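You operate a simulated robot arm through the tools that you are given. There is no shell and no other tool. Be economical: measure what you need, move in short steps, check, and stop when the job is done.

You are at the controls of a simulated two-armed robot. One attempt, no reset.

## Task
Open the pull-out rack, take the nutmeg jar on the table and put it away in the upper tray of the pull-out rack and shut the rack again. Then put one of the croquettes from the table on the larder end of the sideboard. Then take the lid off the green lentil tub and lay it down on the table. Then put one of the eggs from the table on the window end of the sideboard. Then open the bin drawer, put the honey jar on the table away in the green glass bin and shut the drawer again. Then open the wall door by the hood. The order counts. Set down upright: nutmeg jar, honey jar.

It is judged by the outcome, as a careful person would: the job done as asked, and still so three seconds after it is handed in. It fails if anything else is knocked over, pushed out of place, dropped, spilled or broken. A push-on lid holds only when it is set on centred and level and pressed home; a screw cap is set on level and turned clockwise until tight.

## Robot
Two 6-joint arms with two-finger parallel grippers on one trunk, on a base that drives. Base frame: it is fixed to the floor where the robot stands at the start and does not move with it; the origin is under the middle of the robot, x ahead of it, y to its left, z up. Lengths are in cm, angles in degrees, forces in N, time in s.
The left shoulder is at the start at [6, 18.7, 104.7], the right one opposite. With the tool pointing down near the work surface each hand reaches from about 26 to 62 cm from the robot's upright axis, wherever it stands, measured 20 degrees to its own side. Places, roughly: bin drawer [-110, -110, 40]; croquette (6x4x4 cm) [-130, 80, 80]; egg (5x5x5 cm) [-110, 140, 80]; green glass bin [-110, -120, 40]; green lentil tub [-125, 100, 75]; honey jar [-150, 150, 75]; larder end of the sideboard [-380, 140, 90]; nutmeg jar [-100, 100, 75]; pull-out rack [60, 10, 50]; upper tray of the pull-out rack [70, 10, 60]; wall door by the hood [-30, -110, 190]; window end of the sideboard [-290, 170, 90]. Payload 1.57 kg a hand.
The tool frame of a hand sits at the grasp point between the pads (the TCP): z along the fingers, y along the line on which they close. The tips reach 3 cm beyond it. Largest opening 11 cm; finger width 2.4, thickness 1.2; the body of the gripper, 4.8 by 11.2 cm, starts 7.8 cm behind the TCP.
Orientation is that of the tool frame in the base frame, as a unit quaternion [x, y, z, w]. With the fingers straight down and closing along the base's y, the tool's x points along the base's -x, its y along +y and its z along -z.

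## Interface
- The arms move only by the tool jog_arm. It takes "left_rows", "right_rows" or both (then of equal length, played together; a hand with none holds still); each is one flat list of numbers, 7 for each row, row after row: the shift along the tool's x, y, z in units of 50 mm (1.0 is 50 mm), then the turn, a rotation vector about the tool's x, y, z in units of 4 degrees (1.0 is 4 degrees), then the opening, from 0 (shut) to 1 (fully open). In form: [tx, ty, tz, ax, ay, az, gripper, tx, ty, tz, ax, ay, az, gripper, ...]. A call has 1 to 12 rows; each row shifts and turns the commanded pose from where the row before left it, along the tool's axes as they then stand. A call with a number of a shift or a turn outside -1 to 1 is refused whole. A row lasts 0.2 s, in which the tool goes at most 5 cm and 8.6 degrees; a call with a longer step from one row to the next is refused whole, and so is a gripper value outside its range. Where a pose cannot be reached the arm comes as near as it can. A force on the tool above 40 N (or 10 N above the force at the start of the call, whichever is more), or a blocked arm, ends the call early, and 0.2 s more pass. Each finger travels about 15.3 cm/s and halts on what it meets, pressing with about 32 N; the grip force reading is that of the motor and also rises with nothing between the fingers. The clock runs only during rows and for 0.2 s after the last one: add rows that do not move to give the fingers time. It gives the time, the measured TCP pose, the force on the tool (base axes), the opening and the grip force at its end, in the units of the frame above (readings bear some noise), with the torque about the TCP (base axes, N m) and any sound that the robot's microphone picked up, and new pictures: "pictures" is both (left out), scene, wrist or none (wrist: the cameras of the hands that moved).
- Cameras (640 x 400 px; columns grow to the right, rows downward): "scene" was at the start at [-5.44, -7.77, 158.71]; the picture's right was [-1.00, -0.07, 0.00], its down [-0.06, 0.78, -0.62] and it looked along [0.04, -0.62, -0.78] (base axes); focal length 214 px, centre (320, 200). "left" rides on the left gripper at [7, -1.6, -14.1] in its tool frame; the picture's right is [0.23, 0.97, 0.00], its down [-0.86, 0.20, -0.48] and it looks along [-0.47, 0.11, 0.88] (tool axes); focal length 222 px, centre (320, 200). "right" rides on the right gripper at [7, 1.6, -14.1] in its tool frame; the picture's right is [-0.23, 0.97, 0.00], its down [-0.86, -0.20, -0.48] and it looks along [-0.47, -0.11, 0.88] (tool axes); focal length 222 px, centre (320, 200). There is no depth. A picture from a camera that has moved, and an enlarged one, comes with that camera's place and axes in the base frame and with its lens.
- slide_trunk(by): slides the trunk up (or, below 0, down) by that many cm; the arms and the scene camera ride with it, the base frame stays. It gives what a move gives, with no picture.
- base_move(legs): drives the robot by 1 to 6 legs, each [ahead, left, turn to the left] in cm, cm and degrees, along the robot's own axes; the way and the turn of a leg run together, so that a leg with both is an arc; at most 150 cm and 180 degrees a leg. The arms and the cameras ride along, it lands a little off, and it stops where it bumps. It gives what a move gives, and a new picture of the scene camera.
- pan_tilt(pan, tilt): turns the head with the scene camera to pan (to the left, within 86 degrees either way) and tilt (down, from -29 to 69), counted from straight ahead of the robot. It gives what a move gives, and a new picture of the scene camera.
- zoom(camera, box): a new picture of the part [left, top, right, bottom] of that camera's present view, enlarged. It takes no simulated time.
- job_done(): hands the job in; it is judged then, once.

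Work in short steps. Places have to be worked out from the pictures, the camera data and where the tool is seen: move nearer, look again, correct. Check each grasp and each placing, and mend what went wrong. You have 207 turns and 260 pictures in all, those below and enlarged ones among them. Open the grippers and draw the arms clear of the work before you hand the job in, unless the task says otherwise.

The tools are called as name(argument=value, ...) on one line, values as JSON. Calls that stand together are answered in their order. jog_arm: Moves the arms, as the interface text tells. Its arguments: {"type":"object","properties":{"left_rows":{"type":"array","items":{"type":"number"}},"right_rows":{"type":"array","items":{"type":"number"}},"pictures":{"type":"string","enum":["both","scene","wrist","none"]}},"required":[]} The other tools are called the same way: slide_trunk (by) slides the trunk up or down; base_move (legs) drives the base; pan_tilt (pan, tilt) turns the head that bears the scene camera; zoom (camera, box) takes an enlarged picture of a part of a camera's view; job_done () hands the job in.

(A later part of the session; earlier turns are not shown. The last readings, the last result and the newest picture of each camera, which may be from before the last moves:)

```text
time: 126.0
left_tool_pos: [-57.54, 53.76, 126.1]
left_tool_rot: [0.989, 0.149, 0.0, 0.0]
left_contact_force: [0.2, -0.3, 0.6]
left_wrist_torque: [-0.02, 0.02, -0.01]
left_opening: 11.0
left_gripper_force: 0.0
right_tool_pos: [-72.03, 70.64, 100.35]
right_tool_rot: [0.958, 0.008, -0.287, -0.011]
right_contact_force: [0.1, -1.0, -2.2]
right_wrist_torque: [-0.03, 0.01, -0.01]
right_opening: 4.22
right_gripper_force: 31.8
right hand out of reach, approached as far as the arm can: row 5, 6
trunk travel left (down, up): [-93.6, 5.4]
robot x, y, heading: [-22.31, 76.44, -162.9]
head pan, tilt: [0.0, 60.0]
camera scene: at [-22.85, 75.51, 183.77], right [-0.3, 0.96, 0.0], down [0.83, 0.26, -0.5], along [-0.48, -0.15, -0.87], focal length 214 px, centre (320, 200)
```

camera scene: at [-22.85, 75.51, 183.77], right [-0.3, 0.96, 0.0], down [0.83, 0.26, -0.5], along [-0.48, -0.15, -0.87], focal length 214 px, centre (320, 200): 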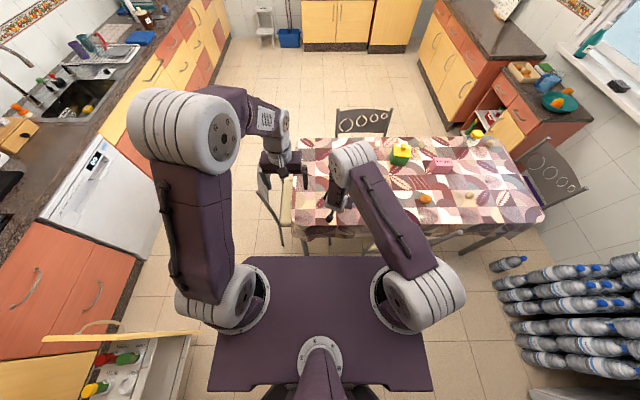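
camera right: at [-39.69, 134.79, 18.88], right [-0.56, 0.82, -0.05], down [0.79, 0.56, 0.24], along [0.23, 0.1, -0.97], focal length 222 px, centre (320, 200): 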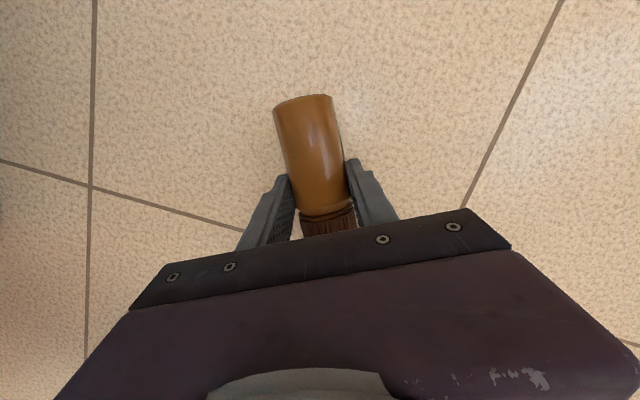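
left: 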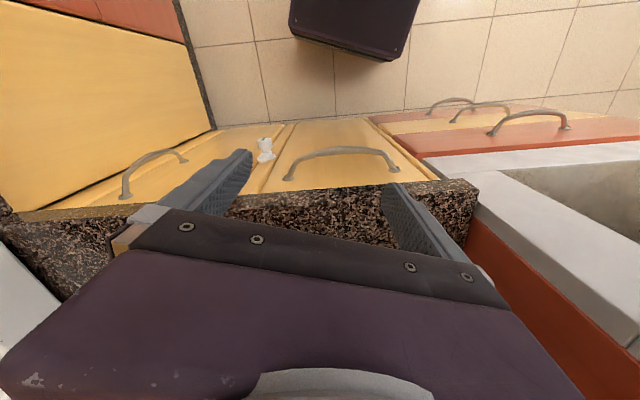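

Wrist pitch seems limited with the hand far below the shoulder. I raise the hand relative to the shoulder, lower the trunk, then continue the tilt.

jog_arm(right_rows=[-0.44, 0, -0.67, 0, 0, 0, 0, -0.44, 0, -0.67, 0, 0, 0, 0, -0.44, 0, -0.67, 0, 0, 0, 0, -0.44, 0, -0.67, 0, 0, 0, 0, -0.44, 0, -0.67, 0, 0, 0, 0, 0, 0, 0, 0, -1, 0, 0, 0, 0, 0, 0, -1, 0, 0, 0, 0, 0, 0, -1, 0, 0, 0, 0, 0, 0, -1, 0, 0, 0, 0, 0, 0, -1, 0, 0, 0, 0, 0, 0, -1, 0, 0], pictures="none")

jog_arm(right_rows=[0, 0, 0, 0, -1, 0, 0, 0, 0, 0, 0, -1, 0, 0, 0, 0, 0, 0, -1, 0, 0, 0, 0, 0, 0, -1, 0, 0, 0, 0, 0, 0, -1, 0, 0], pictures="both")

```text
time: 128.4
left_tool_pos: [-57.54, 53.74, 126.14]
left_tool_rot: [0.989, 0.15, 0.0, 0.0]
left_contact_force: [-0.7, -0.1, 0.3]
left_wrist_torque: [0.02, -0.03, 0.0]
left_opening: 11.03
left_gripper_force: 0.2
right_tool_pos: [-72.23, 69.95, 120.62]
right_tool_rot: [0.878, 0.009, -0.479, -0.007]
right_contact_force: [0.4, -0.4, -1.4]
right_wrist_torque: [0.02, 0.01, -0.03]
right_opening: 4.23
right_gripper_force: 31.9
right hand out of reach, approached as far as the arm can: row 11
trunk travel left (down, up): [-93.6, 5.4]
robot x, y, heading: [-22.26, 75.76, -163.0]
head pan, tilt: [0.0, 60.0]
```

```text
time: 129.6
left_tool_pos: [-57.62, 53.67, 126.11]
left_tool_rot: [0.989, 0.15, 0.0, 0.0]
left_contact_force: [0.8, 0.4, -0.4]
left_wrist_torque: [0.05, 0.01, -0.01]
left_opening: 11.02
left_gripper_force: 0.1
right_tool_pos: [-75.11, 65.43, 123.98]
right_tool_rot: [0.781, 0.011, -0.624, -0.006]
right_contact_force: [-0.6, -0.5, -2.4]
right_wrist_torque: [0.01, -0.02, 0.0]
right_opening: 4.24
right_gripper_force: 31.9
right hand out of reach, approached as far as the arm can: row 1, 2, 3, 4, 5
trunk travel left (down, up): [-93.6, 5.4]
robot x, y, heading: [-21.88, 75.78, -162.6]
head pan, tilt: [0.0, 60.0]
camera scene: at [-22.87, 75.49, 183.77], right [-0.3, 0.96, 0.0], down [0.83, 0.26, -0.5], along [-0.48, -0.15, -0.87], focal length 214 px, centre (320, 200)
camera right: at [-59.81, 63.87, 120.19], right [-0.04, -0.98, 0.2], down [0.28, 0.18, 0.94], along [-0.96, 0.09, 0.26], focal length 222 px, centre (320, 200)
```

scene: 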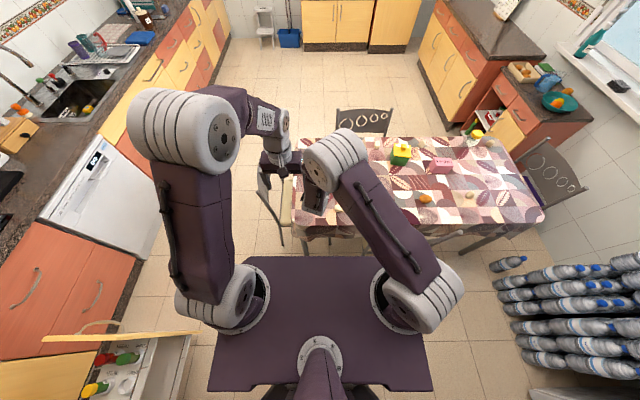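
right: 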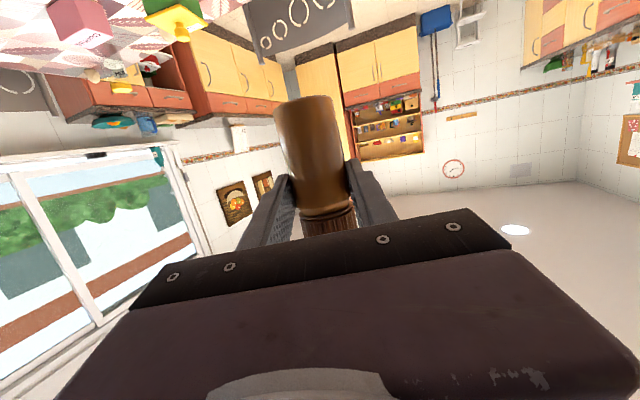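

The jar is now nearly upright in the hand. I move the left hand aside and shift the base so the jar will come down on a free spot near the table corner.

jog_arm(left_rows=[0.5, 0.9, 0, 0, 0, 0, 1, 0.5, 0.9, 0, 0, 0, 0, 1, 0, 0.9, 0, 0, 0, 0, 1, 0, 0.9, 0, 0, 0, 0, 1], pictures="none")

base_move(legs=[[4, 10, 0]])

slide_trunk(by=-30)

pan_tilt(pan=5, tilt=50)

```text
refused: row 1 steps farther than a row can; nothing moved
```

```text
time: 130.8
left_tool_pos: [-58.34, 43.47, 126.29]
left_tool_rot: [0.989, 0.148, -0.001, 0.002]
left_contact_force: [0.4, 0.6, 0.5]
left_wrist_torque: [-0.03, 0.01, 0.01]
left_opening: 10.98
left_gripper_force: 0.1
right_tool_pos: [-75.75, 55.16, 124.12]
right_tool_rot: [0.781, 0.009, -0.625, -0.004]
right_contact_force: [-0.3, 0.8, -1.6]
right_wrist_torque: [-0.04, 0.0, 0.01]
right_opening: 4.22
right_gripper_force: 31.6
trunk travel left (down, up): [-93.6, 5.4]
robot x, y, heading: [-22.84, 65.32, -163.0]
head pan, tilt: [0.0, 60.0]
camera scene: at [-23.66, 65.67, 183.77], right [-0.29, 0.96, 0.0], down [0.83, 0.25, -0.5], along [-0.48, -0.15, -0.87], focal length 214 px, centre (320, 200)
```

scene: 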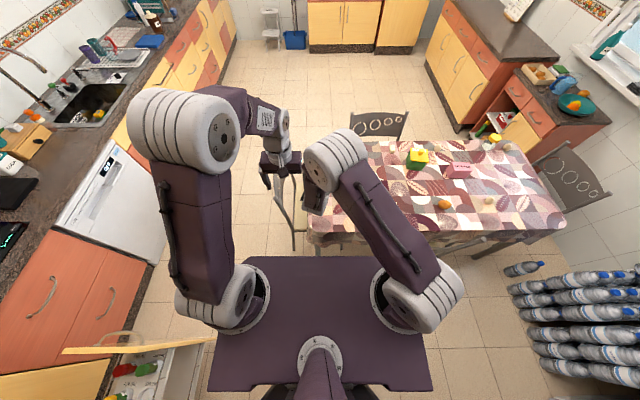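

```text
time: 133.8
left_tool_pos: [-58.41, 43.06, 96.06]
left_tool_rot: [0.989, 0.148, 0.0, 0.0]
left_contact_force: [0.2, -0.1, 0.0]
left_wrist_torque: [0.01, 0.0, 0.0]
left_opening: 10.98
left_gripper_force: 0.1
right_tool_pos: [-75.92, 54.83, 94.06]
right_tool_rot: [0.781, 0.01, -0.624, -0.006]
right_contact_force: [1.1, 0.5, -0.4]
right_wrist_torque: [-0.01, 0.01, 0.0]
right_opening: 4.21
right_gripper_force: 31.6
trunk travel left (down, up): [-63.6, 35.4]
robot x, y, heading: [-22.97, 64.97, -162.9]
head pan, tilt: [0.0, 60.0]
```

```text
time: 134.5
left_tool_pos: [-58.55, 43.04, 96.05]
left_tool_rot: [0.989, 0.149, 0.001, 0.0]
left_contact_force: [-0.2, 0.4, -1.1]
left_wrist_torque: [0.0, 0.01, -0.01]
left_opening: 10.99
left_gripper_force: 0.0
right_tool_pos: [-75.92, 54.79, 94.07]
right_tool_rot: [0.781, 0.011, -0.625, -0.006]
right_contact_force: [-0.1, 0.5, -1.1]
right_wrist_torque: [0.02, -0.03, -0.03]
right_opening: 4.21
right_gripper_force: 31.7
trunk travel left (down, up): [-63.6, 35.4]
robot x, y, heading: [-23.2, 65.29, -162.6]
head pan, tilt: [5.0, 50.0]
camera scene: at [-24.49, 63.97, 155.02], right [-0.38, 0.93, 0.0], down [0.71, 0.29, -0.64], along [-0.59, -0.24, -0.77], focal length 214 px, centre (320, 200)
```

scene: 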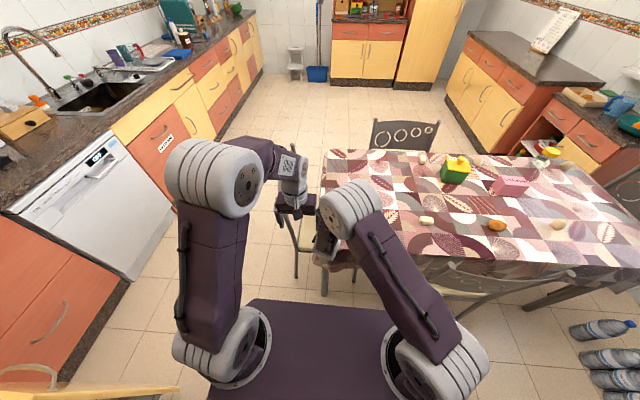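

I raise the left hand clear, and look with the right wrist camera at the table below the jar.

jog_arm(left_rows=[0, 0.3, -0.9, 0, 0, 0, 1, 0, 0.3, -0.9, 0, 0, 0, 1, 0, 0.3, -0.9, 0, 0, 0, 1, 0, 0.3, -0.9, 0, 0, 0, 1], pictures="none")

slide_trunk(by=-9)

zoom(camera="right", box=[0, 0, 640, 400])

zoom(camera="scene", box=[270, 160, 430, 280])

```text
time: 135.5
left_tool_pos: [-56.55, 37.23, 114.08]
left_tool_rot: [0.989, 0.149, 0.0, 0.0]
left_contact_force: [0.3, -0.6, -0.5]
left_wrist_torque: [0.01, 0.01, -0.01]
left_opening: 10.98
left_gripper_force: 0.1
right_tool_pos: [-76.0, 54.68, 94.06]
right_tool_rot: [0.781, 0.01, -0.624, -0.007]
right_contact_force: [-0.3, -0.4, -1.2]
right_wrist_torque: [-0.01, -0.01, -0.01]
right_opening: 4.21
right_gripper_force: 32.0
trunk travel left (down, up): [-63.6, 35.4]
robot x, y, heading: [-23.32, 65.13, -162.7]
head pan, tilt: [5.0, 50.0]
```

```text
time: 136.8
left_tool_pos: [-56.69, 37.22, 105.09]
left_tool_rot: [0.989, 0.149, 0.0, 0.001]
left_contact_force: [-0.8, -0.4, 0.5]
left_wrist_torque: [-0.02, 0.0, -0.02]
left_opening: 11.01
left_gripper_force: 0.2
right_tool_pos: [-75.95, 54.77, 85.06]
right_tool_rot: [0.781, 0.01, -0.625, -0.006]
right_contact_force: [0.2, 0.5, -1.5]
right_wrist_torque: [0.02, 0.0, 0.03]
right_opening: 4.24
right_gripper_force: 31.3
trunk travel left (down, up): [-54.6, 44.4]
robot x, y, heading: [-22.87, 65.21, -162.5]
head pan, tilt: [5.0, 50.0]
```

```text
1.00 times, centred on (320, 200) of right
camera zoom: at [-60.67, 53.29, 81.22], right [-0.04, -0.98, 0.2], down [0.28, 0.18, 0.94], along [-0.96, 0.09, 0.26], focal length 222 px, centre (320, 200)
```

zoom: 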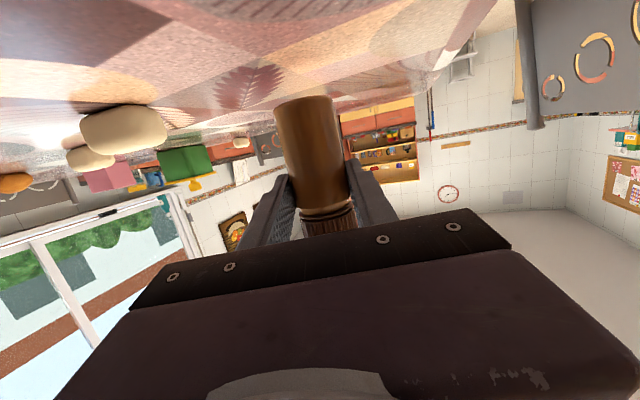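

```text
3.33 times, centred on (350, 220) of scene
camera zoom: at [-24.47, 63.98, 146.03], right [-0.38, 0.93, 0.0], down [0.71, 0.29, -0.64], along [-0.6, -0.24, -0.77], focal length 715 px, centre (220, 133)
```

zoom: 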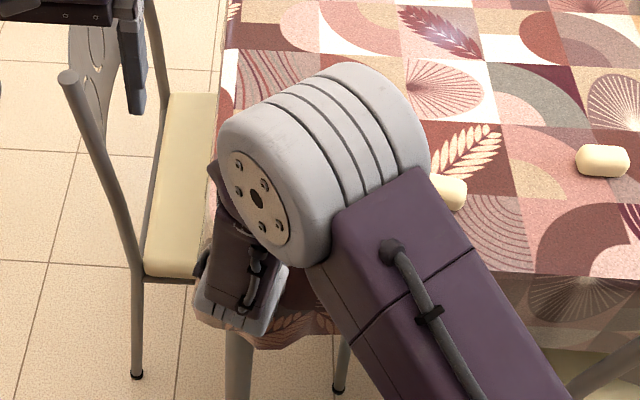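

The jar's underside is just above the cloth. I lower in small steps watching the force.

slide_trunk(by=-2)

slide_trunk(by=-0.7)

zoom(camera="right", box=[160, 40, 480, 240])

```text
time: 137.4
left_tool_pos: [-56.55, 37.31, 103.09]
left_tool_rot: [0.989, 0.149, 0.0, 0.0]
left_contact_force: [0.3, 0.6, 0.9]
left_wrist_torque: [0.05, 0.03, 0.03]
left_opening: 10.99
left_gripper_force: 0.1
right_tool_pos: [-75.96, 54.86, 83.1]
right_tool_rot: [0.781, 0.01, -0.625, -0.006]
right_contact_force: [-0.3, -0.6, -1.5]
right_wrist_torque: [0.0, -0.04, 0.01]
right_opening: 4.25
right_gripper_force: 31.8
trunk travel left (down, up): [-52.6, 46.4]
robot x, y, heading: [-22.8, 65.17, -162.7]
head pan, tilt: [5.0, 50.0]
```

```text
time: 138.0
left_tool_pos: [-56.6, 37.31, 102.47]
left_tool_rot: [0.989, 0.148, 0.0, 0.0]
left_contact_force: [-0.3, 0.4, -0.7]
left_wrist_torque: [0.02, -0.02, -0.01]
left_opening: 10.96
left_gripper_force: 0.0
right_tool_pos: [-76.02, 54.78, 82.49]
right_tool_rot: [0.781, 0.01, -0.625, -0.006]
right_contact_force: [0.3, -0.1, 3.1]
right_wrist_torque: [-0.05, -0.06, 0.0]
right_opening: 4.22
right_gripper_force: 32.4
trunk travel left (down, up): [-51.9, 47.1]
robot x, y, heading: [-23.23, 65.28, -162.7]
head pan, tilt: [5.0, 50.0]
```

```text
2.00 times, centred on (320, 140) of right
camera zoom: at [-60.67, 53.28, 78.56], right [-0.04, -0.98, 0.2], down [0.28, 0.18, 0.94], along [-0.96, 0.1, 0.26], focal length 444 px, centre (320, 320)
```

zoom: 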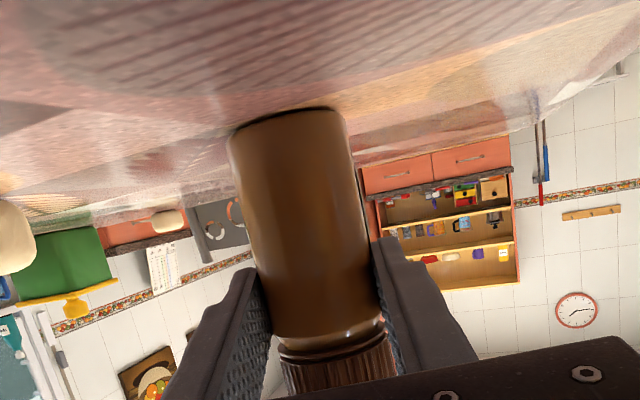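

Contact felt. I open the fingers and withdraw.

jog_arm(right_rows=[0, 0, 0, 0, 0, 0, 0.45, 0, 0, 0, 0, 0, 0, 0.7, 0, 0, 0, 0, 0, 0, 0.7, 0, 0, -0.5, 0, 0, 0, 0.7, 0, 0, -0.8, 0, 0, 0, 0.7, 0, 0, -0.8, 0, 0, 0, 0.7], pictures="both")

```text
time: 139.4
left_tool_pos: [-56.41, 37.26, 102.34]
left_tool_rot: [0.989, 0.148, 0.0, 0.001]
left_contact_force: [0.4, -0.6, -0.6]
left_wrist_torque: [0.01, 0.0, 0.01]
left_opening: 10.99
left_gripper_force: 0.1
right_tool_pos: [-66.34, 53.34, 85.74]
right_tool_rot: [0.781, 0.011, -0.624, -0.008]
right_contact_force: [-0.5, -0.4, -0.2]
right_wrist_torque: [0.0, 0.0, 0.0]
right_opening: 7.69
right_gripper_force: 0.1
right hand out of reach, approached as far as the arm can: row 4, 5, 6
trunk travel left (down, up): [-51.9, 47.1]
robot x, y, heading: [-22.75, 65.25, -163.0]
head pan, tilt: [5.0, 50.0]
camera scene: at [-24.33, 63.97, 143.33], right [-0.38, 0.93, 0.0], down [0.71, 0.29, -0.64], along [-0.6, -0.24, -0.77], focal length 214 px, centre (320, 200)
camera right: at [-50.98, 51.68, 81.92], right [-0.04, -0.98, 0.2], down [0.28, 0.18, 0.94], along [-0.96, 0.1, 0.26], focal length 222 px, centre (320, 200)
```

scene: 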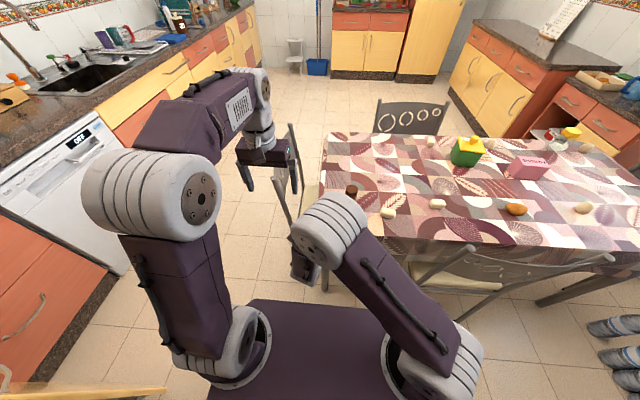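
right: 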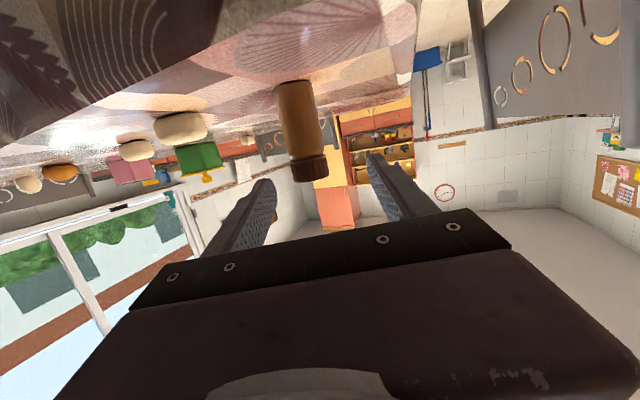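

The jar stands upright on the table. I raise the trunk and turn the right hand back to fingers-down.

slide_trunk(by=22)

jog_arm(right_rows=[0, 0, 0, 0, 1, 0, 0.8, 0, 0, 0, 0, 1, 0, 0.8, 0, 0, 0, 0, 1, 0, 0.8, 0, 0, 0, 0, 1, 0, 0.8, 0, 0, 0, 0, 1, 0, 0.8, 0, 0, 0, 0, 1, 0, 0.8, 0, 0, 0, 0, 1, 0, 0.8, 0, 0, 0, 0, 1, 0, 0.8, 0, 0, 0, 0, 1, 0, 0.8, 0, 0, 0, 0, 1, 0, 0.8], pictures="none")

jog_arm(right_rows=[0, 0, 0, 0, 1, 0, 0.8, 0, 0, 0, 0, 1, 0, 0.8, 0, 0, 0, 0, 1, 0, 0.8, 0, 0, 0, 0, 1, 0, 0.8, 0, 0, 0, 0, 1, 0, 0.8, 0, 0, 0, 0, 1, 0, 0.8, 0, 0, 0, 0, 1, 0, 0.8, 0, 0, 0, 0, 1, 0, 0.8, 0, 0, 0, 0, 1, 0, 0.8, 0, 0, 0, 0, 0.3, 0, 0.8], pictures="both")

```text
time: 141.7
left_tool_pos: [-56.66, 37.21, 124.26]
left_tool_rot: [0.989, 0.148, -0.001, 0.0]
left_contact_force: [0.2, -0.1, -0.1]
left_wrist_torque: [-0.01, 0.0, -0.03]
left_opening: 11.01
left_gripper_force: 0.1
right_tool_pos: [-66.32, 53.27, 107.74]
right_tool_rot: [0.782, 0.011, -0.623, -0.008]
right_contact_force: [-0.3, -0.6, -1.1]
right_wrist_torque: [-0.02, 0.02, -0.01]
right_opening: 7.7
right_gripper_force: 0.1
trunk travel left (down, up): [-73.9, 25.1]
robot x, y, heading: [-23.25, 65.58, -162.9]
head pan, tilt: [5.0, 50.0]
```

```text
time: 143.9
left_tool_pos: [-56.57, 37.2, 124.32]
left_tool_rot: [0.989, 0.148, 0.001, 0.001]
left_contact_force: [0.1, 0.1, 0.2]
left_wrist_torque: [-0.02, 0.01, -0.01]
left_opening: 10.99
left_gripper_force: 0.1
right_tool_pos: [-66.3, 53.27, 107.79]
right_tool_rot: [0.948, 0.008, -0.317, -0.01]
right_contact_force: [-0.7, -0.2, 0.3]
right_wrist_torque: [-0.03, -0.01, 0.01]
right_opening: 8.82
right_gripper_force: 0.0
trunk travel left (down, up): [-73.9, 25.1]
robot x, y, heading: [-23.12, 65.49, -162.7]
head pan, tilt: [5.0, 50.0]
```

```text
time: 146.1
left_tool_pos: [-56.73, 37.23, 124.3]
left_tool_rot: [0.989, 0.149, 0.0, 0.0]
left_contact_force: [0.3, -0.1, 0.1]
left_wrist_torque: [0.0, 0.02, -0.01]
left_opening: 11.01
left_gripper_force: 0.0
right_tool_pos: [-66.35, 53.15, 107.76]
right_tool_rot: [1.0, 0.002, 0.001, -0.012]
right_contact_force: [-0.5, 1.5, 0.0]
right_wrist_torque: [0.01, 0.01, 0.03]
right_opening: 8.8
right_gripper_force: 0.1
trunk travel left (down, up): [-73.9, 25.1]
robot x, y, heading: [-23.11, 65.55, -163.0]
head pan, tilt: [5.0, 50.0]
camera scene: at [-24.47, 63.97, 165.33], right [-0.38, 0.93, 0.0], down [0.71, 0.29, -0.64], along [-0.6, -0.24, -0.77], focal length 214 px, centre (320, 200)
camera right: at [-59.5, 51.19, 121.69], right [-0.22, -0.97, -0.03], down [-0.86, 0.18, 0.48], along [-0.46, 0.13, -0.88], focal length 222 px, centre (320, 200)
```

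scene: 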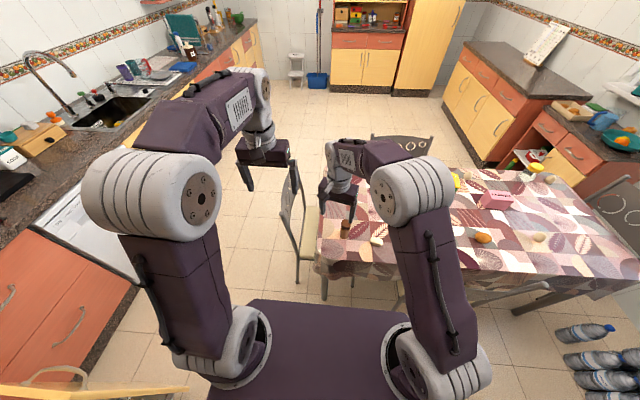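
right: 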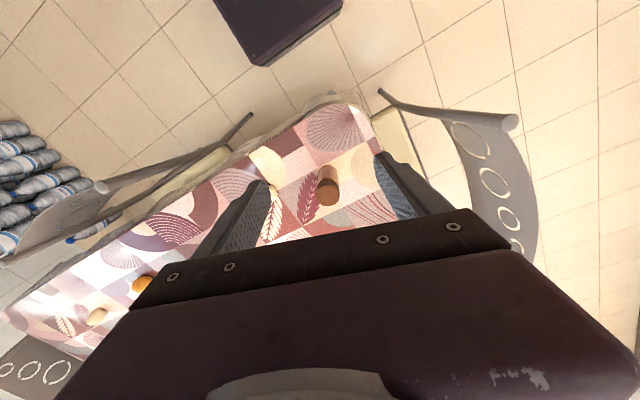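

Jar at about (-77.2, 54.8). I move over it and part-way down.

jog_arm(right_rows=[-0.73, -0.11, 0, 0.35, 0, 0, 0.75, -0.73, -0.11, 0, 0, 0, 0, 0.75, -0.73, -0.11, 0, 0, 0, 0, 0.75, 0, 0, 0.9, 0, 0, 0, 0.75, 0, 0, 0.9, 0, 0, 0, 0.75, 0, 0, 0, 0, 0, 0, 0.75], pictures="wrist")

```text
time: 147.5
left_tool_pos: [-56.66, 37.34, 124.38]
left_tool_rot: [0.989, 0.149, 0.0, 0.0]
left_contact_force: [0.7, -0.5, 0.6]
left_wrist_torque: [0.0, 0.01, -0.04]
left_opening: 11.01
left_gripper_force: 0.0
right_tool_pos: [-77.22, 55.26, 98.67]
right_tool_rot: [1.0, 0.003, 0.0, -0.025]
right_contact_force: [-0.2, 0.8, 0.1]
right_wrist_torque: [0.01, -0.02, 0.02]
right_opening: 8.26
right_gripper_force: 0.1
trunk travel left (down, up): [-73.9, 25.1]
robot x, y, heading: [-23.08, 65.34, -162.9]
head pan, tilt: [5.0, 50.0]
camera right: at [-70.42, 52.86, 112.68], right [-0.22, -0.97, -0.05], down [-0.86, 0.17, 0.49], along [-0.47, 0.15, -0.87], focal length 222 px, centre (320, 200)
```

right: 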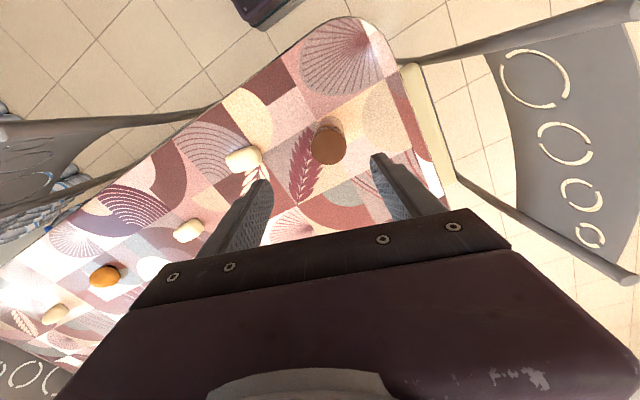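

Centred; I level the hand, descend to z≈80.5 and grip fully.

jog_arm(right_rows=[-0.09, 0.07, 0, -0.72, 0, 0, 0.75, 0, 0, 0.8, 0, 0, 0, 0.75, 0, 0, 0.8, 0, 0, 0, 0.75, 0, 0, 0.8, 0, 0, 0, 0.75, 0, 0, 0.8, 0, 0, 0, 0.75, 0, 0, 0.43, 0, 0, 0, 0.75, 0, 0, 0, 0, 0, 0, 0.75, 0, 0, 0, 0, 0, 0, 0, 0, 0, 0, 0, 0, 0, 0, 0, 0, 0, 0, 0, 0, 0], pictures="wrist")

```text
time: 149.7
left_tool_pos: [-56.58, 37.29, 124.32]
left_tool_rot: [0.989, 0.15, 0.001, 0.0]
left_contact_force: [0.2, 0.1, 0.5]
left_wrist_torque: [0.02, -0.01, 0.01]
left_opening: 10.96
left_gripper_force: 0.0
right_tool_pos: [-77.78, 55.05, 80.57]
right_tool_rot: [1.0, 0.003, 0.0, 0.0]
right_contact_force: [0.0, 1.2, -0.2]
right_wrist_torque: [-0.01, 0.04, -0.01]
right_opening: 4.25
right_gripper_force: 31.7
trunk travel left (down, up): [-73.9, 25.1]
robot x, y, heading: [-23.01, 65.33, -163.0]
head pan, tilt: [5.0, 50.0]
camera right: at [-70.88, 53.26, 94.64], right [-0.22, -0.98, 0.0], down [-0.86, 0.19, 0.48], along [-0.47, 0.11, -0.88], focal length 222 px, centre (320, 200)
```

right: 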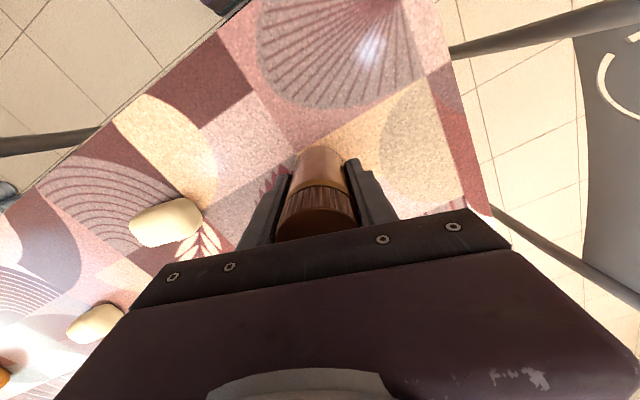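

Firm grip. I lift by 20 cm, draw it in a bit, and begin turning left in small legs.

jog_arm(right_rows=[0, 0, -0.6, 0, 0, 0, 0, 0, 0, -0.7, 0, 0, 0, 0, 0, 0, -0.7, 0, 0, 0, 0, 0, 0, -0.7, 0, 0, 0, 0, 0, 0, -0.7, 0, 0, 0, 0, 0, 0, -0.7, 0, 0, 0, 0, 0, 0, -0.3, 0, 0, 0, 0], pictures="none")

base_move(legs=[[0, 0, 22], [0, 0, 23], [0, 0, 23], [0, 0, 22]])

```text
time: 151.3
left_tool_pos: [-56.62, 37.28, 124.31]
left_tool_rot: [0.989, 0.149, -0.001, 0.0]
left_contact_force: [0.7, -0.1, 0.5]
left_wrist_torque: [0.02, 0.0, 0.01]
left_opening: 10.98
left_gripper_force: 0.0
right_tool_pos: [-77.72, 54.97, 102.62]
right_tool_rot: [1.0, 0.003, 0.001, 0.0]
right_contact_force: [1.2, -1.0, -0.9]
right_wrist_torque: [0.0, 0.02, 0.01]
right_opening: 4.24
right_gripper_force: 31.8
trunk travel left (down, up): [-73.9, 25.1]
robot x, y, heading: [-23.12, 65.19, -162.8]
head pan, tilt: [5.0, 50.0]
```

```text
time: 156.5
left_tool_pos: [4.98, 31.82, 124.34]
left_tool_rot: [0.594, 0.805, -0.001, 0.001]
left_contact_force: [0.5, 0.5, 0.3]
left_wrist_torque: [-0.01, 0.02, 0.02]
left_opening: 10.98
left_gripper_force: 0.0
right_tool_pos: [-12.74, 10.65, 102.65]
right_tool_rot: [0.704, 0.71, 0.001, -0.001]
right_contact_force: [-0.3, 0.4, -1.0]
right_wrist_torque: [-0.02, -0.05, 0.01]
right_opening: 4.24
right_gripper_force: 32.2
trunk travel left (down, up): [-73.9, 25.1]
robot x, y, heading: [-23.13, 65.5, -72.8]
head pan, tilt: [5.0, 50.0]
camera scene: at [-21.96, 63.66, 165.33], right [-0.93, -0.38, 0.0], down [-0.29, 0.71, -0.64], along [0.24, -0.59, -0.77], focal length 214 px, centre (320, 200)
```

scene: 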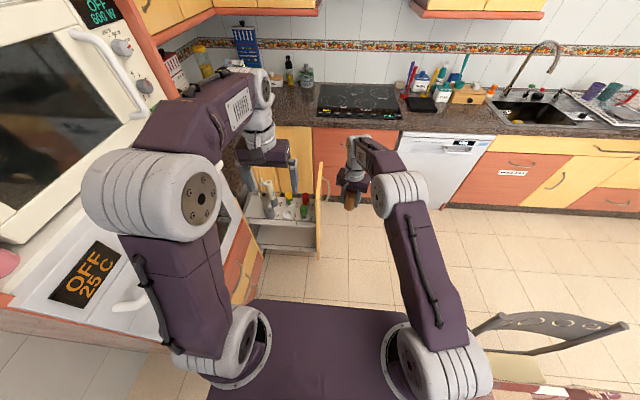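

Still held. From this side the open rack is directly ahead and I can place over its side. I zoom on the trays.

zoom(camera="scene", box=[230, 150, 350, 265])

```text
3.48 times, centred on (290, 208) of scene
camera zoom: at [-21.96, 63.66, 165.33], right [-0.93, -0.38, 0.0], down [-0.29, 0.71, -0.64], along [0.24, -0.59, -0.77], focal length 746 px, centre (424, 174)
```

zoom: 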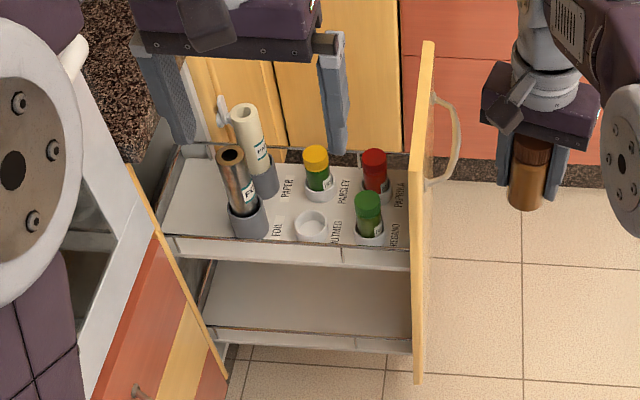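

The empty ring holder labelled NUTMEG is seen in the upper tray. There's too little room beside the oven, so I go round to the rack's front in gentle legs.

base_move(legs=[[20, -13, 0], [20, -14, 0], [12, -8, 0]])

base_move(legs=[[0, 0, 22], [0, 0, 23], [0, 0, 23], [0, 0, 22]])

```text
time: 160.6
left_tool_pos: [-13.14, -28.06, 124.32]
left_tool_rot: [0.594, 0.805, -0.001, 0.001]
left_contact_force: [0.3, -0.3, -0.1]
left_wrist_torque: [0.0, 0.01, 0.0]
left_opening: 11.0
left_gripper_force: 0.1
right_tool_pos: [-30.71, -49.19, 102.66]
right_tool_rot: [0.706, 0.708, 0.001, -0.001]
right_contact_force: [-0.7, 0.4, -1.1]
right_wrist_torque: [-0.05, -0.02, 0.0]
right_opening: 4.28
right_gripper_force: 32.1
trunk travel left (down, up): [-73.9, 25.1]
robot x, y, heading: [-40.86, 5.47, -72.8]
head pan, tilt: [5.0, 50.0]
camera scene: at [-39.89, 3.99, 165.33], right [-0.93, -0.38, 0.0], down [-0.29, 0.71, -0.64], along [0.24, -0.6, -0.77], focal length 214 px, centre (320, 200)
```

scene: 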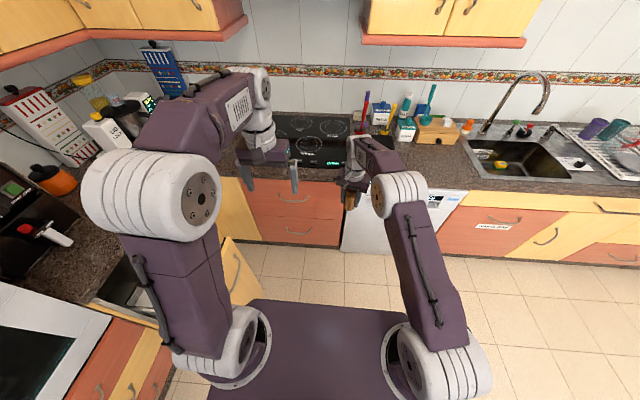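

```text
time: 165.7
left_tool_pos: [-7.62, 33.41, 124.38]
left_tool_rot: [-0.149, 0.989, 0.0, 0.0]
left_contact_force: [-0.2, 0.3, -0.4]
left_wrist_torque: [-0.01, -0.01, 0.02]
left_opening: 11.02
left_gripper_force: 0.1
right_tool_pos: [13.51, 15.6, 102.69]
right_tool_rot: [-0.003, 1.0, 0.0, -0.002]
right_contact_force: [-0.5, 0.4, -1.4]
right_wrist_torque: [0.0, 0.01, 0.01]
right_opening: 4.29
right_gripper_force: 31.6
trunk travel left (down, up): [-73.9, 25.1]
robot x, y, heading: [-40.9, 5.38, 17.2]
head pan, tilt: [5.0, 50.0]
camera scene: at [-39.67, 6.24, 165.33], right [0.38, -0.93, 0.0], down [-0.71, -0.29, -0.64], along [0.6, 0.24, -0.77], focal length 214 px, centre (320, 200)
```

scene: 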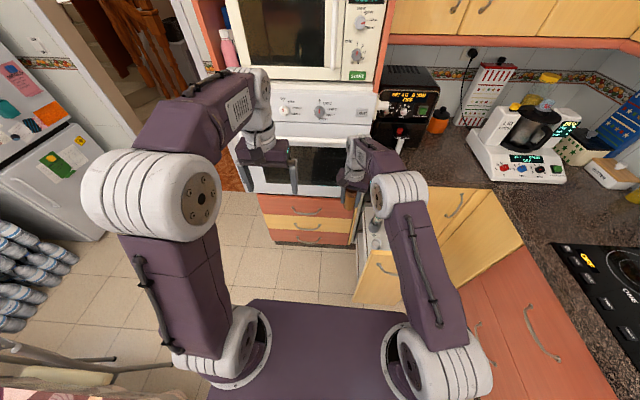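

Now facing the rack. I close in a little and look from the right wrist camera.

base_move(legs=[[9, -8, 0]])

jog_arm(right_rows=[0.6, -0.7, 0, 0, 0, 0, 0, 0.6, -0.7, 0, 0, 0, 0, 0], pictures="both")

```text
time: 166.9
left_tool_pos: [3.18, 28.39, 124.48]
left_tool_rot: [-0.149, 0.989, -0.001, 0.0]
left_contact_force: [-0.1, -0.1, 0.9]
left_wrist_torque: [0.03, -0.01, 0.01]
left_opening: 10.99
left_gripper_force: 0.1
right_tool_pos: [24.21, 10.62, 102.6]
right_tool_rot: [-0.002, 1.0, 0.0, -0.001]
right_contact_force: [-1.1, -0.5, -1.2]
right_wrist_torque: [-0.01, 0.0, 0.01]
right_opening: 4.27
right_gripper_force: 31.4
trunk travel left (down, up): [-73.9, 25.1]
robot x, y, heading: [-30.12, 0.45, 16.9]
head pan, tilt: [5.0, 50.0]
camera scene: at [-28.96, 1.31, 165.33], right [0.38, -0.93, 0.0], down [-0.71, -0.29, -0.64], along [0.6, 0.24, -0.77], focal length 214 px, centre (320, 200)
```

scene: 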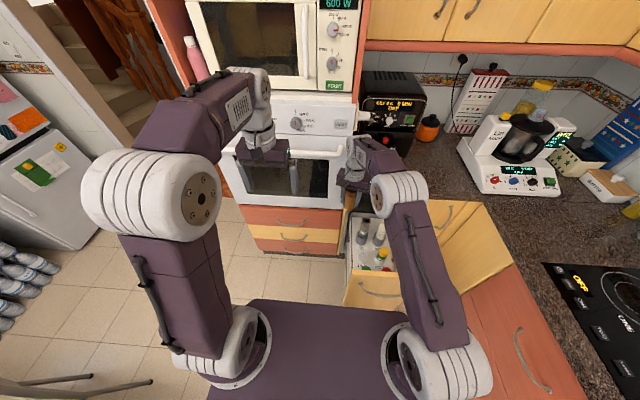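

```text
time: 167.6
left_tool_pos: [3.1, 28.22, 124.38]
left_tool_rot: [-0.149, 0.989, 0.001, 0.0]
left_contact_force: [0.8, -0.2, 0.7]
left_wrist_torque: [0.01, -0.02, -0.01]
left_opening: 11.0
left_gripper_force: 0.0
right_tool_pos: [18.34, 3.53, 102.66]
right_tool_rot: [-0.003, 1.0, 0.001, 0.001]
right_contact_force: [-0.3, -0.7, -2.1]
right_wrist_torque: [0.03, -0.01, 0.0]
right_opening: 4.27
right_gripper_force: 32.6
trunk travel left (down, up): [-73.9, 25.1]
robot x, y, heading: [-30.71, 0.09, 17.3]
head pan, tilt: [5.0, 50.0]
camera scene: at [-29.02, 1.06, 165.33], right [0.38, -0.93, 0.0], down [-0.71, -0.29, -0.64], along [0.6, 0.24, -0.77], focal length 214 px, centre (320, 200)
camera right: at [11.29, 4.98, 116.7], right [0.22, 0.97, 0.0], down [0.86, -0.2, 0.48], along [0.47, -0.11, -0.88], focal length 222 px, centre (320, 200)
```

scene: 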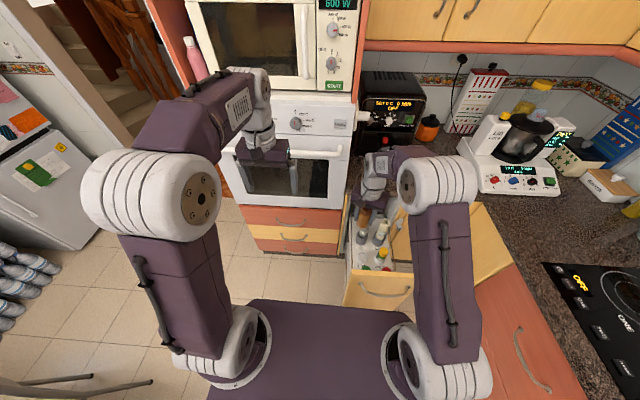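
right: 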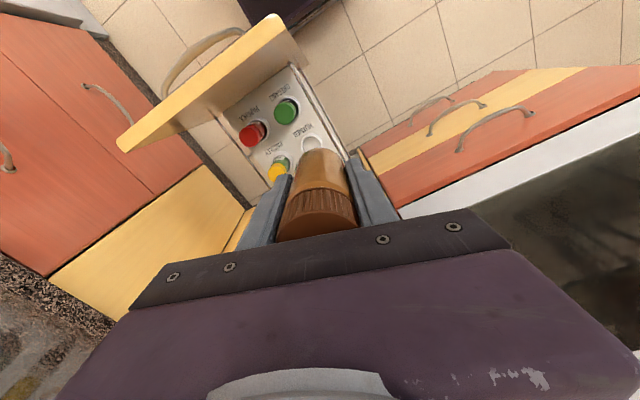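

The ring is roughly at (25, 0.8, 61). I move over it and look again.

jog_arm(right_rows=[-0.67, -0.27, 0, 0, 0, 0, 0, -0.67, -0.27, 0, 0, 0, 0, 0, 0, 0, 0, 0, 0, 0, 0], pictures="wrist")

zoom(camera="right", box=[240, 60, 400, 160])

```text
time: 168.3
left_tool_pos: [3.35, 28.34, 124.3]
left_tool_rot: [-0.148, 0.989, -0.001, 0.001]
left_contact_force: [-0.6, -0.7, -0.5]
left_wrist_torque: [-0.04, -0.03, -0.02]
left_opening: 10.98
left_gripper_force: 0.0
right_tool_pos: [25.17, 0.9, 102.62]
right_tool_rot: [-0.002, 1.0, 0.0, -0.001]
right_contact_force: [-0.1, 0.3, -1.3]
right_wrist_torque: [0.01, -0.06, 0.01]
right_opening: 4.27
right_gripper_force: 32.4
trunk travel left (down, up): [-73.9, 25.1]
robot x, y, heading: [-30.49, 0.24, 17.0]
head pan, tilt: [5.0, 50.0]
camera right: at [18.16, 2.43, 116.67], right [0.22, 0.97, 0.0], down [0.86, -0.2, 0.48], along [0.47, -0.11, -0.88], focal length 222 px, centre (320, 200)
```

right: 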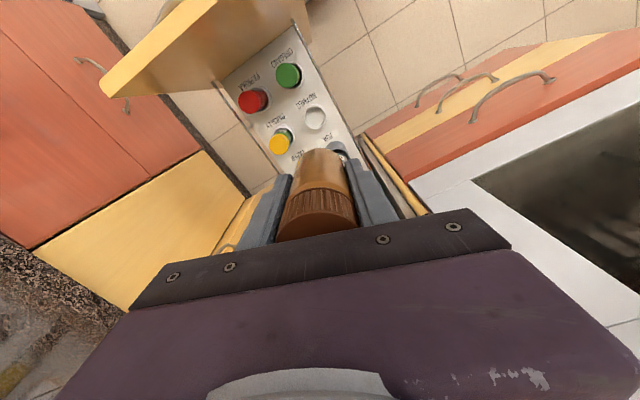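

```text
4.00 times, centred on (320, 110) of right
camera zoom: at [18.16, 2.43, 116.67], right [0.22, 0.97, 0.0], down [0.86, -0.2, 0.48], along [0.47, -0.11, -0.88], focal length 888 px, centre (320, 560)
```

zoom: 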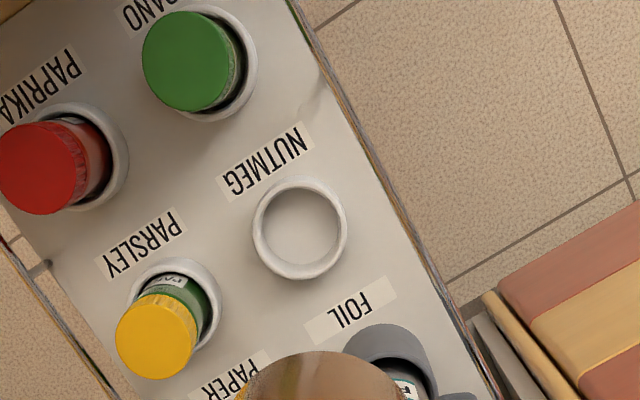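

Ring top centre estimated at (26.3, -0.8, 57). I bring the base 4 cm closer for reach, then lower the jar to just above and re-measure.

base_move(legs=[[4, 0, 0]])

jog_arm(right_rows=[0.26, -0.28, 0.5, 0, 0, 0, 0, 0.27, -0.28, 0.6, 0, 0, 0, 0, 0, 0, 0.8, 0, 0, 0, 0, 0, 0, 0.8, 0, 0, 0, 0, 0, 0, 0.8, 0, 0, 0, 0, 0, 0, 0.8, 0, 0, 0, 0, 0, 0, 0.4, 0, 0, 0, 0, 0, 0, 0, 0, 0, 0, 0], pictures="both")

zoom(camera="right", box=[240, 40, 400, 140])

```text
time: 169.2
left_tool_pos: [6.53, 29.31, 124.58]
left_tool_rot: [-0.148, 0.989, 0.0, 0.003]
left_contact_force: [-0.9, -0.5, 0.5]
left_wrist_torque: [0.0, -0.01, 0.01]
left_opening: 10.98
left_gripper_force: 0.1
right_tool_pos: [28.41, 1.99, 103.06]
right_tool_rot: [-0.002, 1.0, 0.0, 0.002]
right_contact_force: [0.6, 0.9, -0.3]
right_wrist_torque: [0.02, -0.06, 0.04]
right_opening: 4.28
right_gripper_force: 32.3
trunk travel left (down, up): [-73.9, 25.1]
robot x, y, heading: [-26.8, 1.6, 17.1]
head pan, tilt: [5.0, 50.0]
camera scene: at [-25.86, 2.12, 165.34], right [0.38, -0.93, 0.0], down [-0.71, -0.29, -0.65], along [0.6, 0.24, -0.76], focal length 214 px, centre (320, 200)
```

scene: 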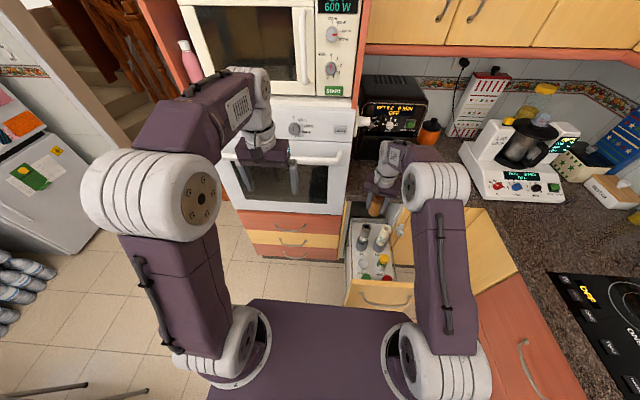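

```text
time: 171.0
left_tool_pos: [7.03, 29.42, 124.44]
left_tool_rot: [-0.149, 0.989, 0.0, 0.0]
left_contact_force: [-0.9, -0.5, -0.1]
left_wrist_torque: [-0.02, -0.01, 0.0]
left_opening: 11.02
left_gripper_force: 0.1
right_tool_pos: [26.38, -0.86, 79.17]
right_tool_rot: [-0.003, 1.0, -0.001, -0.001]
right_contact_force: [-0.3, -0.7, -1.4]
right_wrist_torque: [0.0, -0.01, -0.04]
right_opening: 4.24
right_gripper_force: 32.0
trunk travel left (down, up): [-73.9, 25.1]
robot x, y, heading: [-26.47, 1.22, 17.3]
head pan, tilt: [5.0, 50.0]
camera scene: at [-25.1, 2.38, 165.33], right [0.38, -0.93, 0.0], down [-0.71, -0.29, -0.64], along [0.6, 0.24, -0.77], focal length 214 px, centre (320, 200)
camera right: at [19.25, 0.71, 93.1], right [0.22, 0.97, 0.0], down [0.86, -0.2, 0.48], along [0.47, -0.11, -0.88], focal length 222 px, centre (320, 200)
```

scene: 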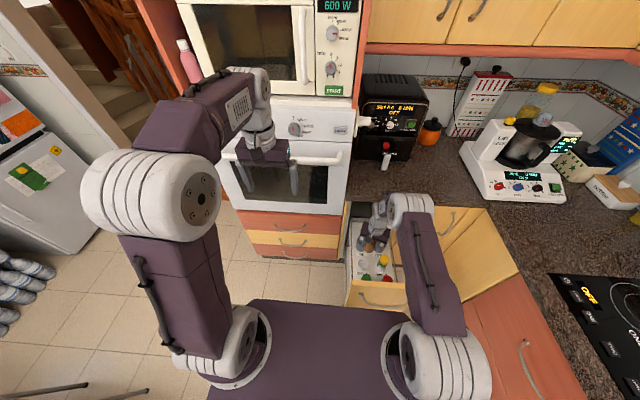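
right: 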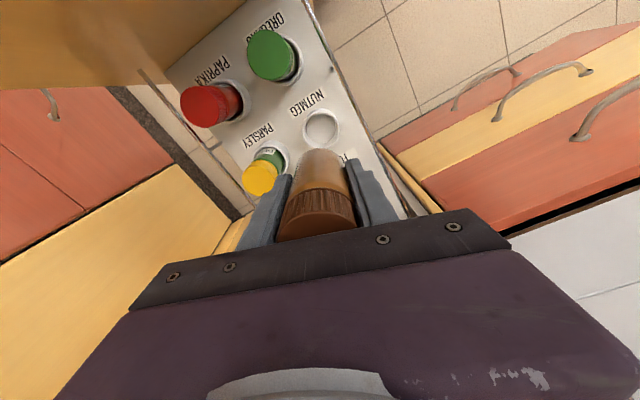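

```text
4.00 times, centred on (320, 90) of right
camera zoom: at [19.25, 0.71, 93.1], right [0.22, 0.97, 0.0], down [0.86, -0.2, 0.48], along [0.47, -0.11, -0.88], focal length 888 px, centre (320, 640)
```

zoom: 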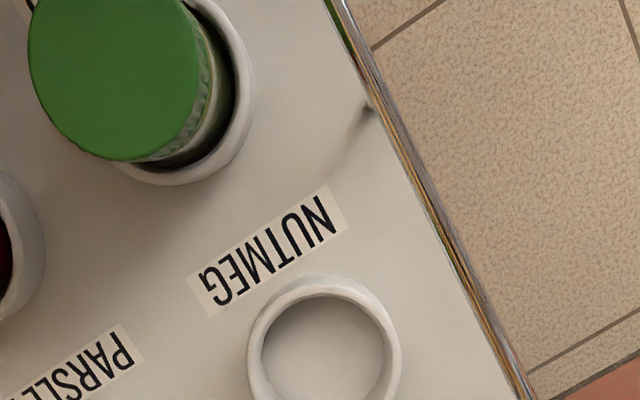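

Ring centre agrees with the TCP to within a few mm. I lower to just above the ring rim and look.

jog_arm(right_rows=[0.01, 0, 0.7, 0, 0, 0, 0, 0, 0, 0.8, 0, 0, 0, 0, 0, 0, 0.8, 0, 0, 0, 0, 0, 0, 0.6, 0, 0, 0, 0, 0, 0, 0.45, 0, 0, 0, 0, 0, 0, 0, 0, 0, 0, 0], pictures="wrist")

zoom(camera="right", box=[240, 100, 400, 200])

```text
time: 172.4
left_tool_pos: [6.87, 29.53, 124.47]
left_tool_rot: [-0.148, 0.989, 0.0, 0.001]
left_contact_force: [0.0, 0.2, -0.3]
left_wrist_torque: [0.01, 0.0, 0.0]
left_opening: 10.99
left_gripper_force: 0.0
right_tool_pos: [24.9, -1.26, 63.67]
right_tool_rot: [-0.003, 1.0, 0.0, 0.001]
right_contact_force: [2.0, -2.3, 16.3]
right_wrist_torque: [-0.18, 0.21, 0.03]
right_opening: 4.25
right_gripper_force: 31.6
right hand out of reach, approached as far as the arm can: row 5
trunk travel left (down, up): [-73.9, 25.1]
robot x, y, heading: [-26.92, 1.55, 17.2]
head pan, tilt: [5.0, 50.0]
camera right: at [17.84, 0.28, 77.62], right [0.22, 0.97, 0.0], down [0.86, -0.2, 0.48], along [0.47, -0.11, -0.88], focal length 222 px, centre (320, 200)
```

right: 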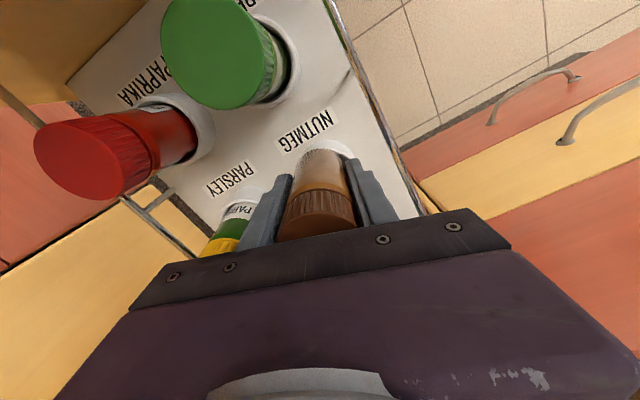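

```text
4.00 times, centred on (320, 150) of right
camera zoom: at [17.84, 0.28, 77.62], right [0.22, 0.97, 0.0], down [0.86, -0.2, 0.48], along [0.47, -0.11, -0.88], focal length 888 px, centre (320, 400)
```

zoom: 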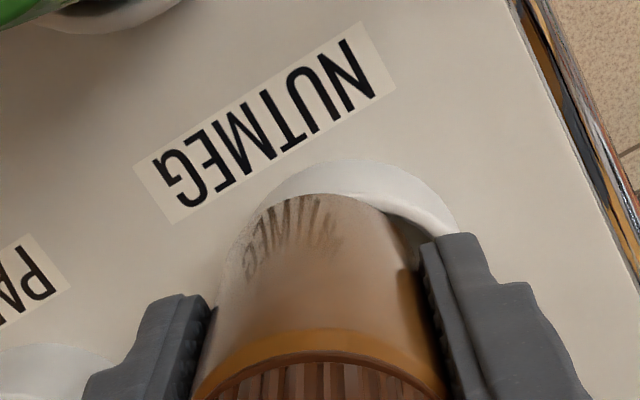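

The arm ran out of reach and the jar touched the rim 1.4 cm off. I lift, lower the trunk for better reach, and retry.

jog_arm(right_rows=[0, 0, -0.5, 0, 0, 0, 0, 0, 0, -0.8, 0, 0, 0, 0, 0, 0, -0.8, 0, 0, 0, 0, 0, 0, -0.8, 0, 0, 0, 0, 0, 0, -0.6, 0, 0, 0, 0], pictures="none")

slide_trunk(by=-12)

zoom(camera="right", box=[240, 80, 400, 180])

```text
time: 173.6
left_tool_pos: [7.02, 29.58, 124.42]
left_tool_rot: [-0.149, 0.989, -0.001, 0.001]
left_contact_force: [0.7, 0.7, -0.6]
left_wrist_torque: [-0.01, -0.03, -0.01]
left_opening: 11.03
left_gripper_force: 0.0
right_tool_pos: [24.93, -1.32, 80.9]
right_tool_rot: [-0.003, 1.0, -0.001, 0.0]
right_contact_force: [0.4, 0.6, -0.6]
right_wrist_torque: [-0.01, -0.06, -0.01]
right_opening: 4.28
right_gripper_force: 31.5
trunk travel left (down, up): [-73.9, 25.1]
robot x, y, heading: [-26.37, 1.44, 17.2]
head pan, tilt: [5.0, 50.0]
```

```text
time: 175.1
left_tool_pos: [7.04, 29.43, 112.39]
left_tool_rot: [-0.15, 0.989, 0.0, 0.001]
left_contact_force: [-0.9, 0.3, -0.2]
left_wrist_torque: [-0.01, -0.02, 0.01]
left_opening: 11.01
left_gripper_force: 0.1
right_tool_pos: [24.97, -1.18, 68.87]
right_tool_rot: [-0.002, 1.0, 0.0, 0.0]
right_contact_force: [0.4, -1.4, -0.5]
right_wrist_torque: [-0.01, 0.0, -0.01]
right_opening: 4.27
right_gripper_force: 32.0
trunk travel left (down, up): [-61.9, 37.1]
robot x, y, heading: [-26.63, 1.72, 17.2]
head pan, tilt: [5.0, 50.0]
```

```text
4.00 times, centred on (320, 130) of right
camera zoom: at [17.94, 0.25, 82.84], right [0.22, 0.97, 0.0], down [0.86, -0.2, 0.48], along [0.47, -0.11, -0.88], focal length 888 px, centre (320, 480)
```

zoom: 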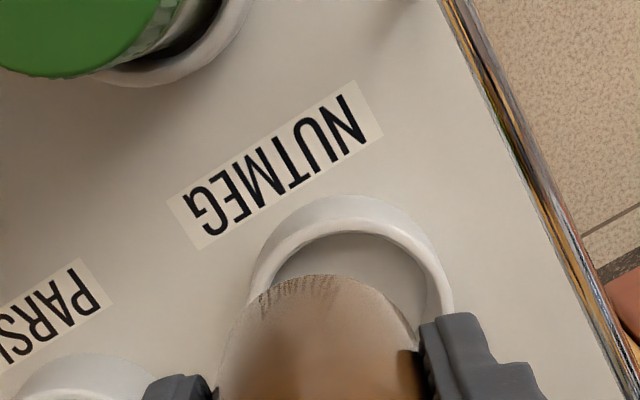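

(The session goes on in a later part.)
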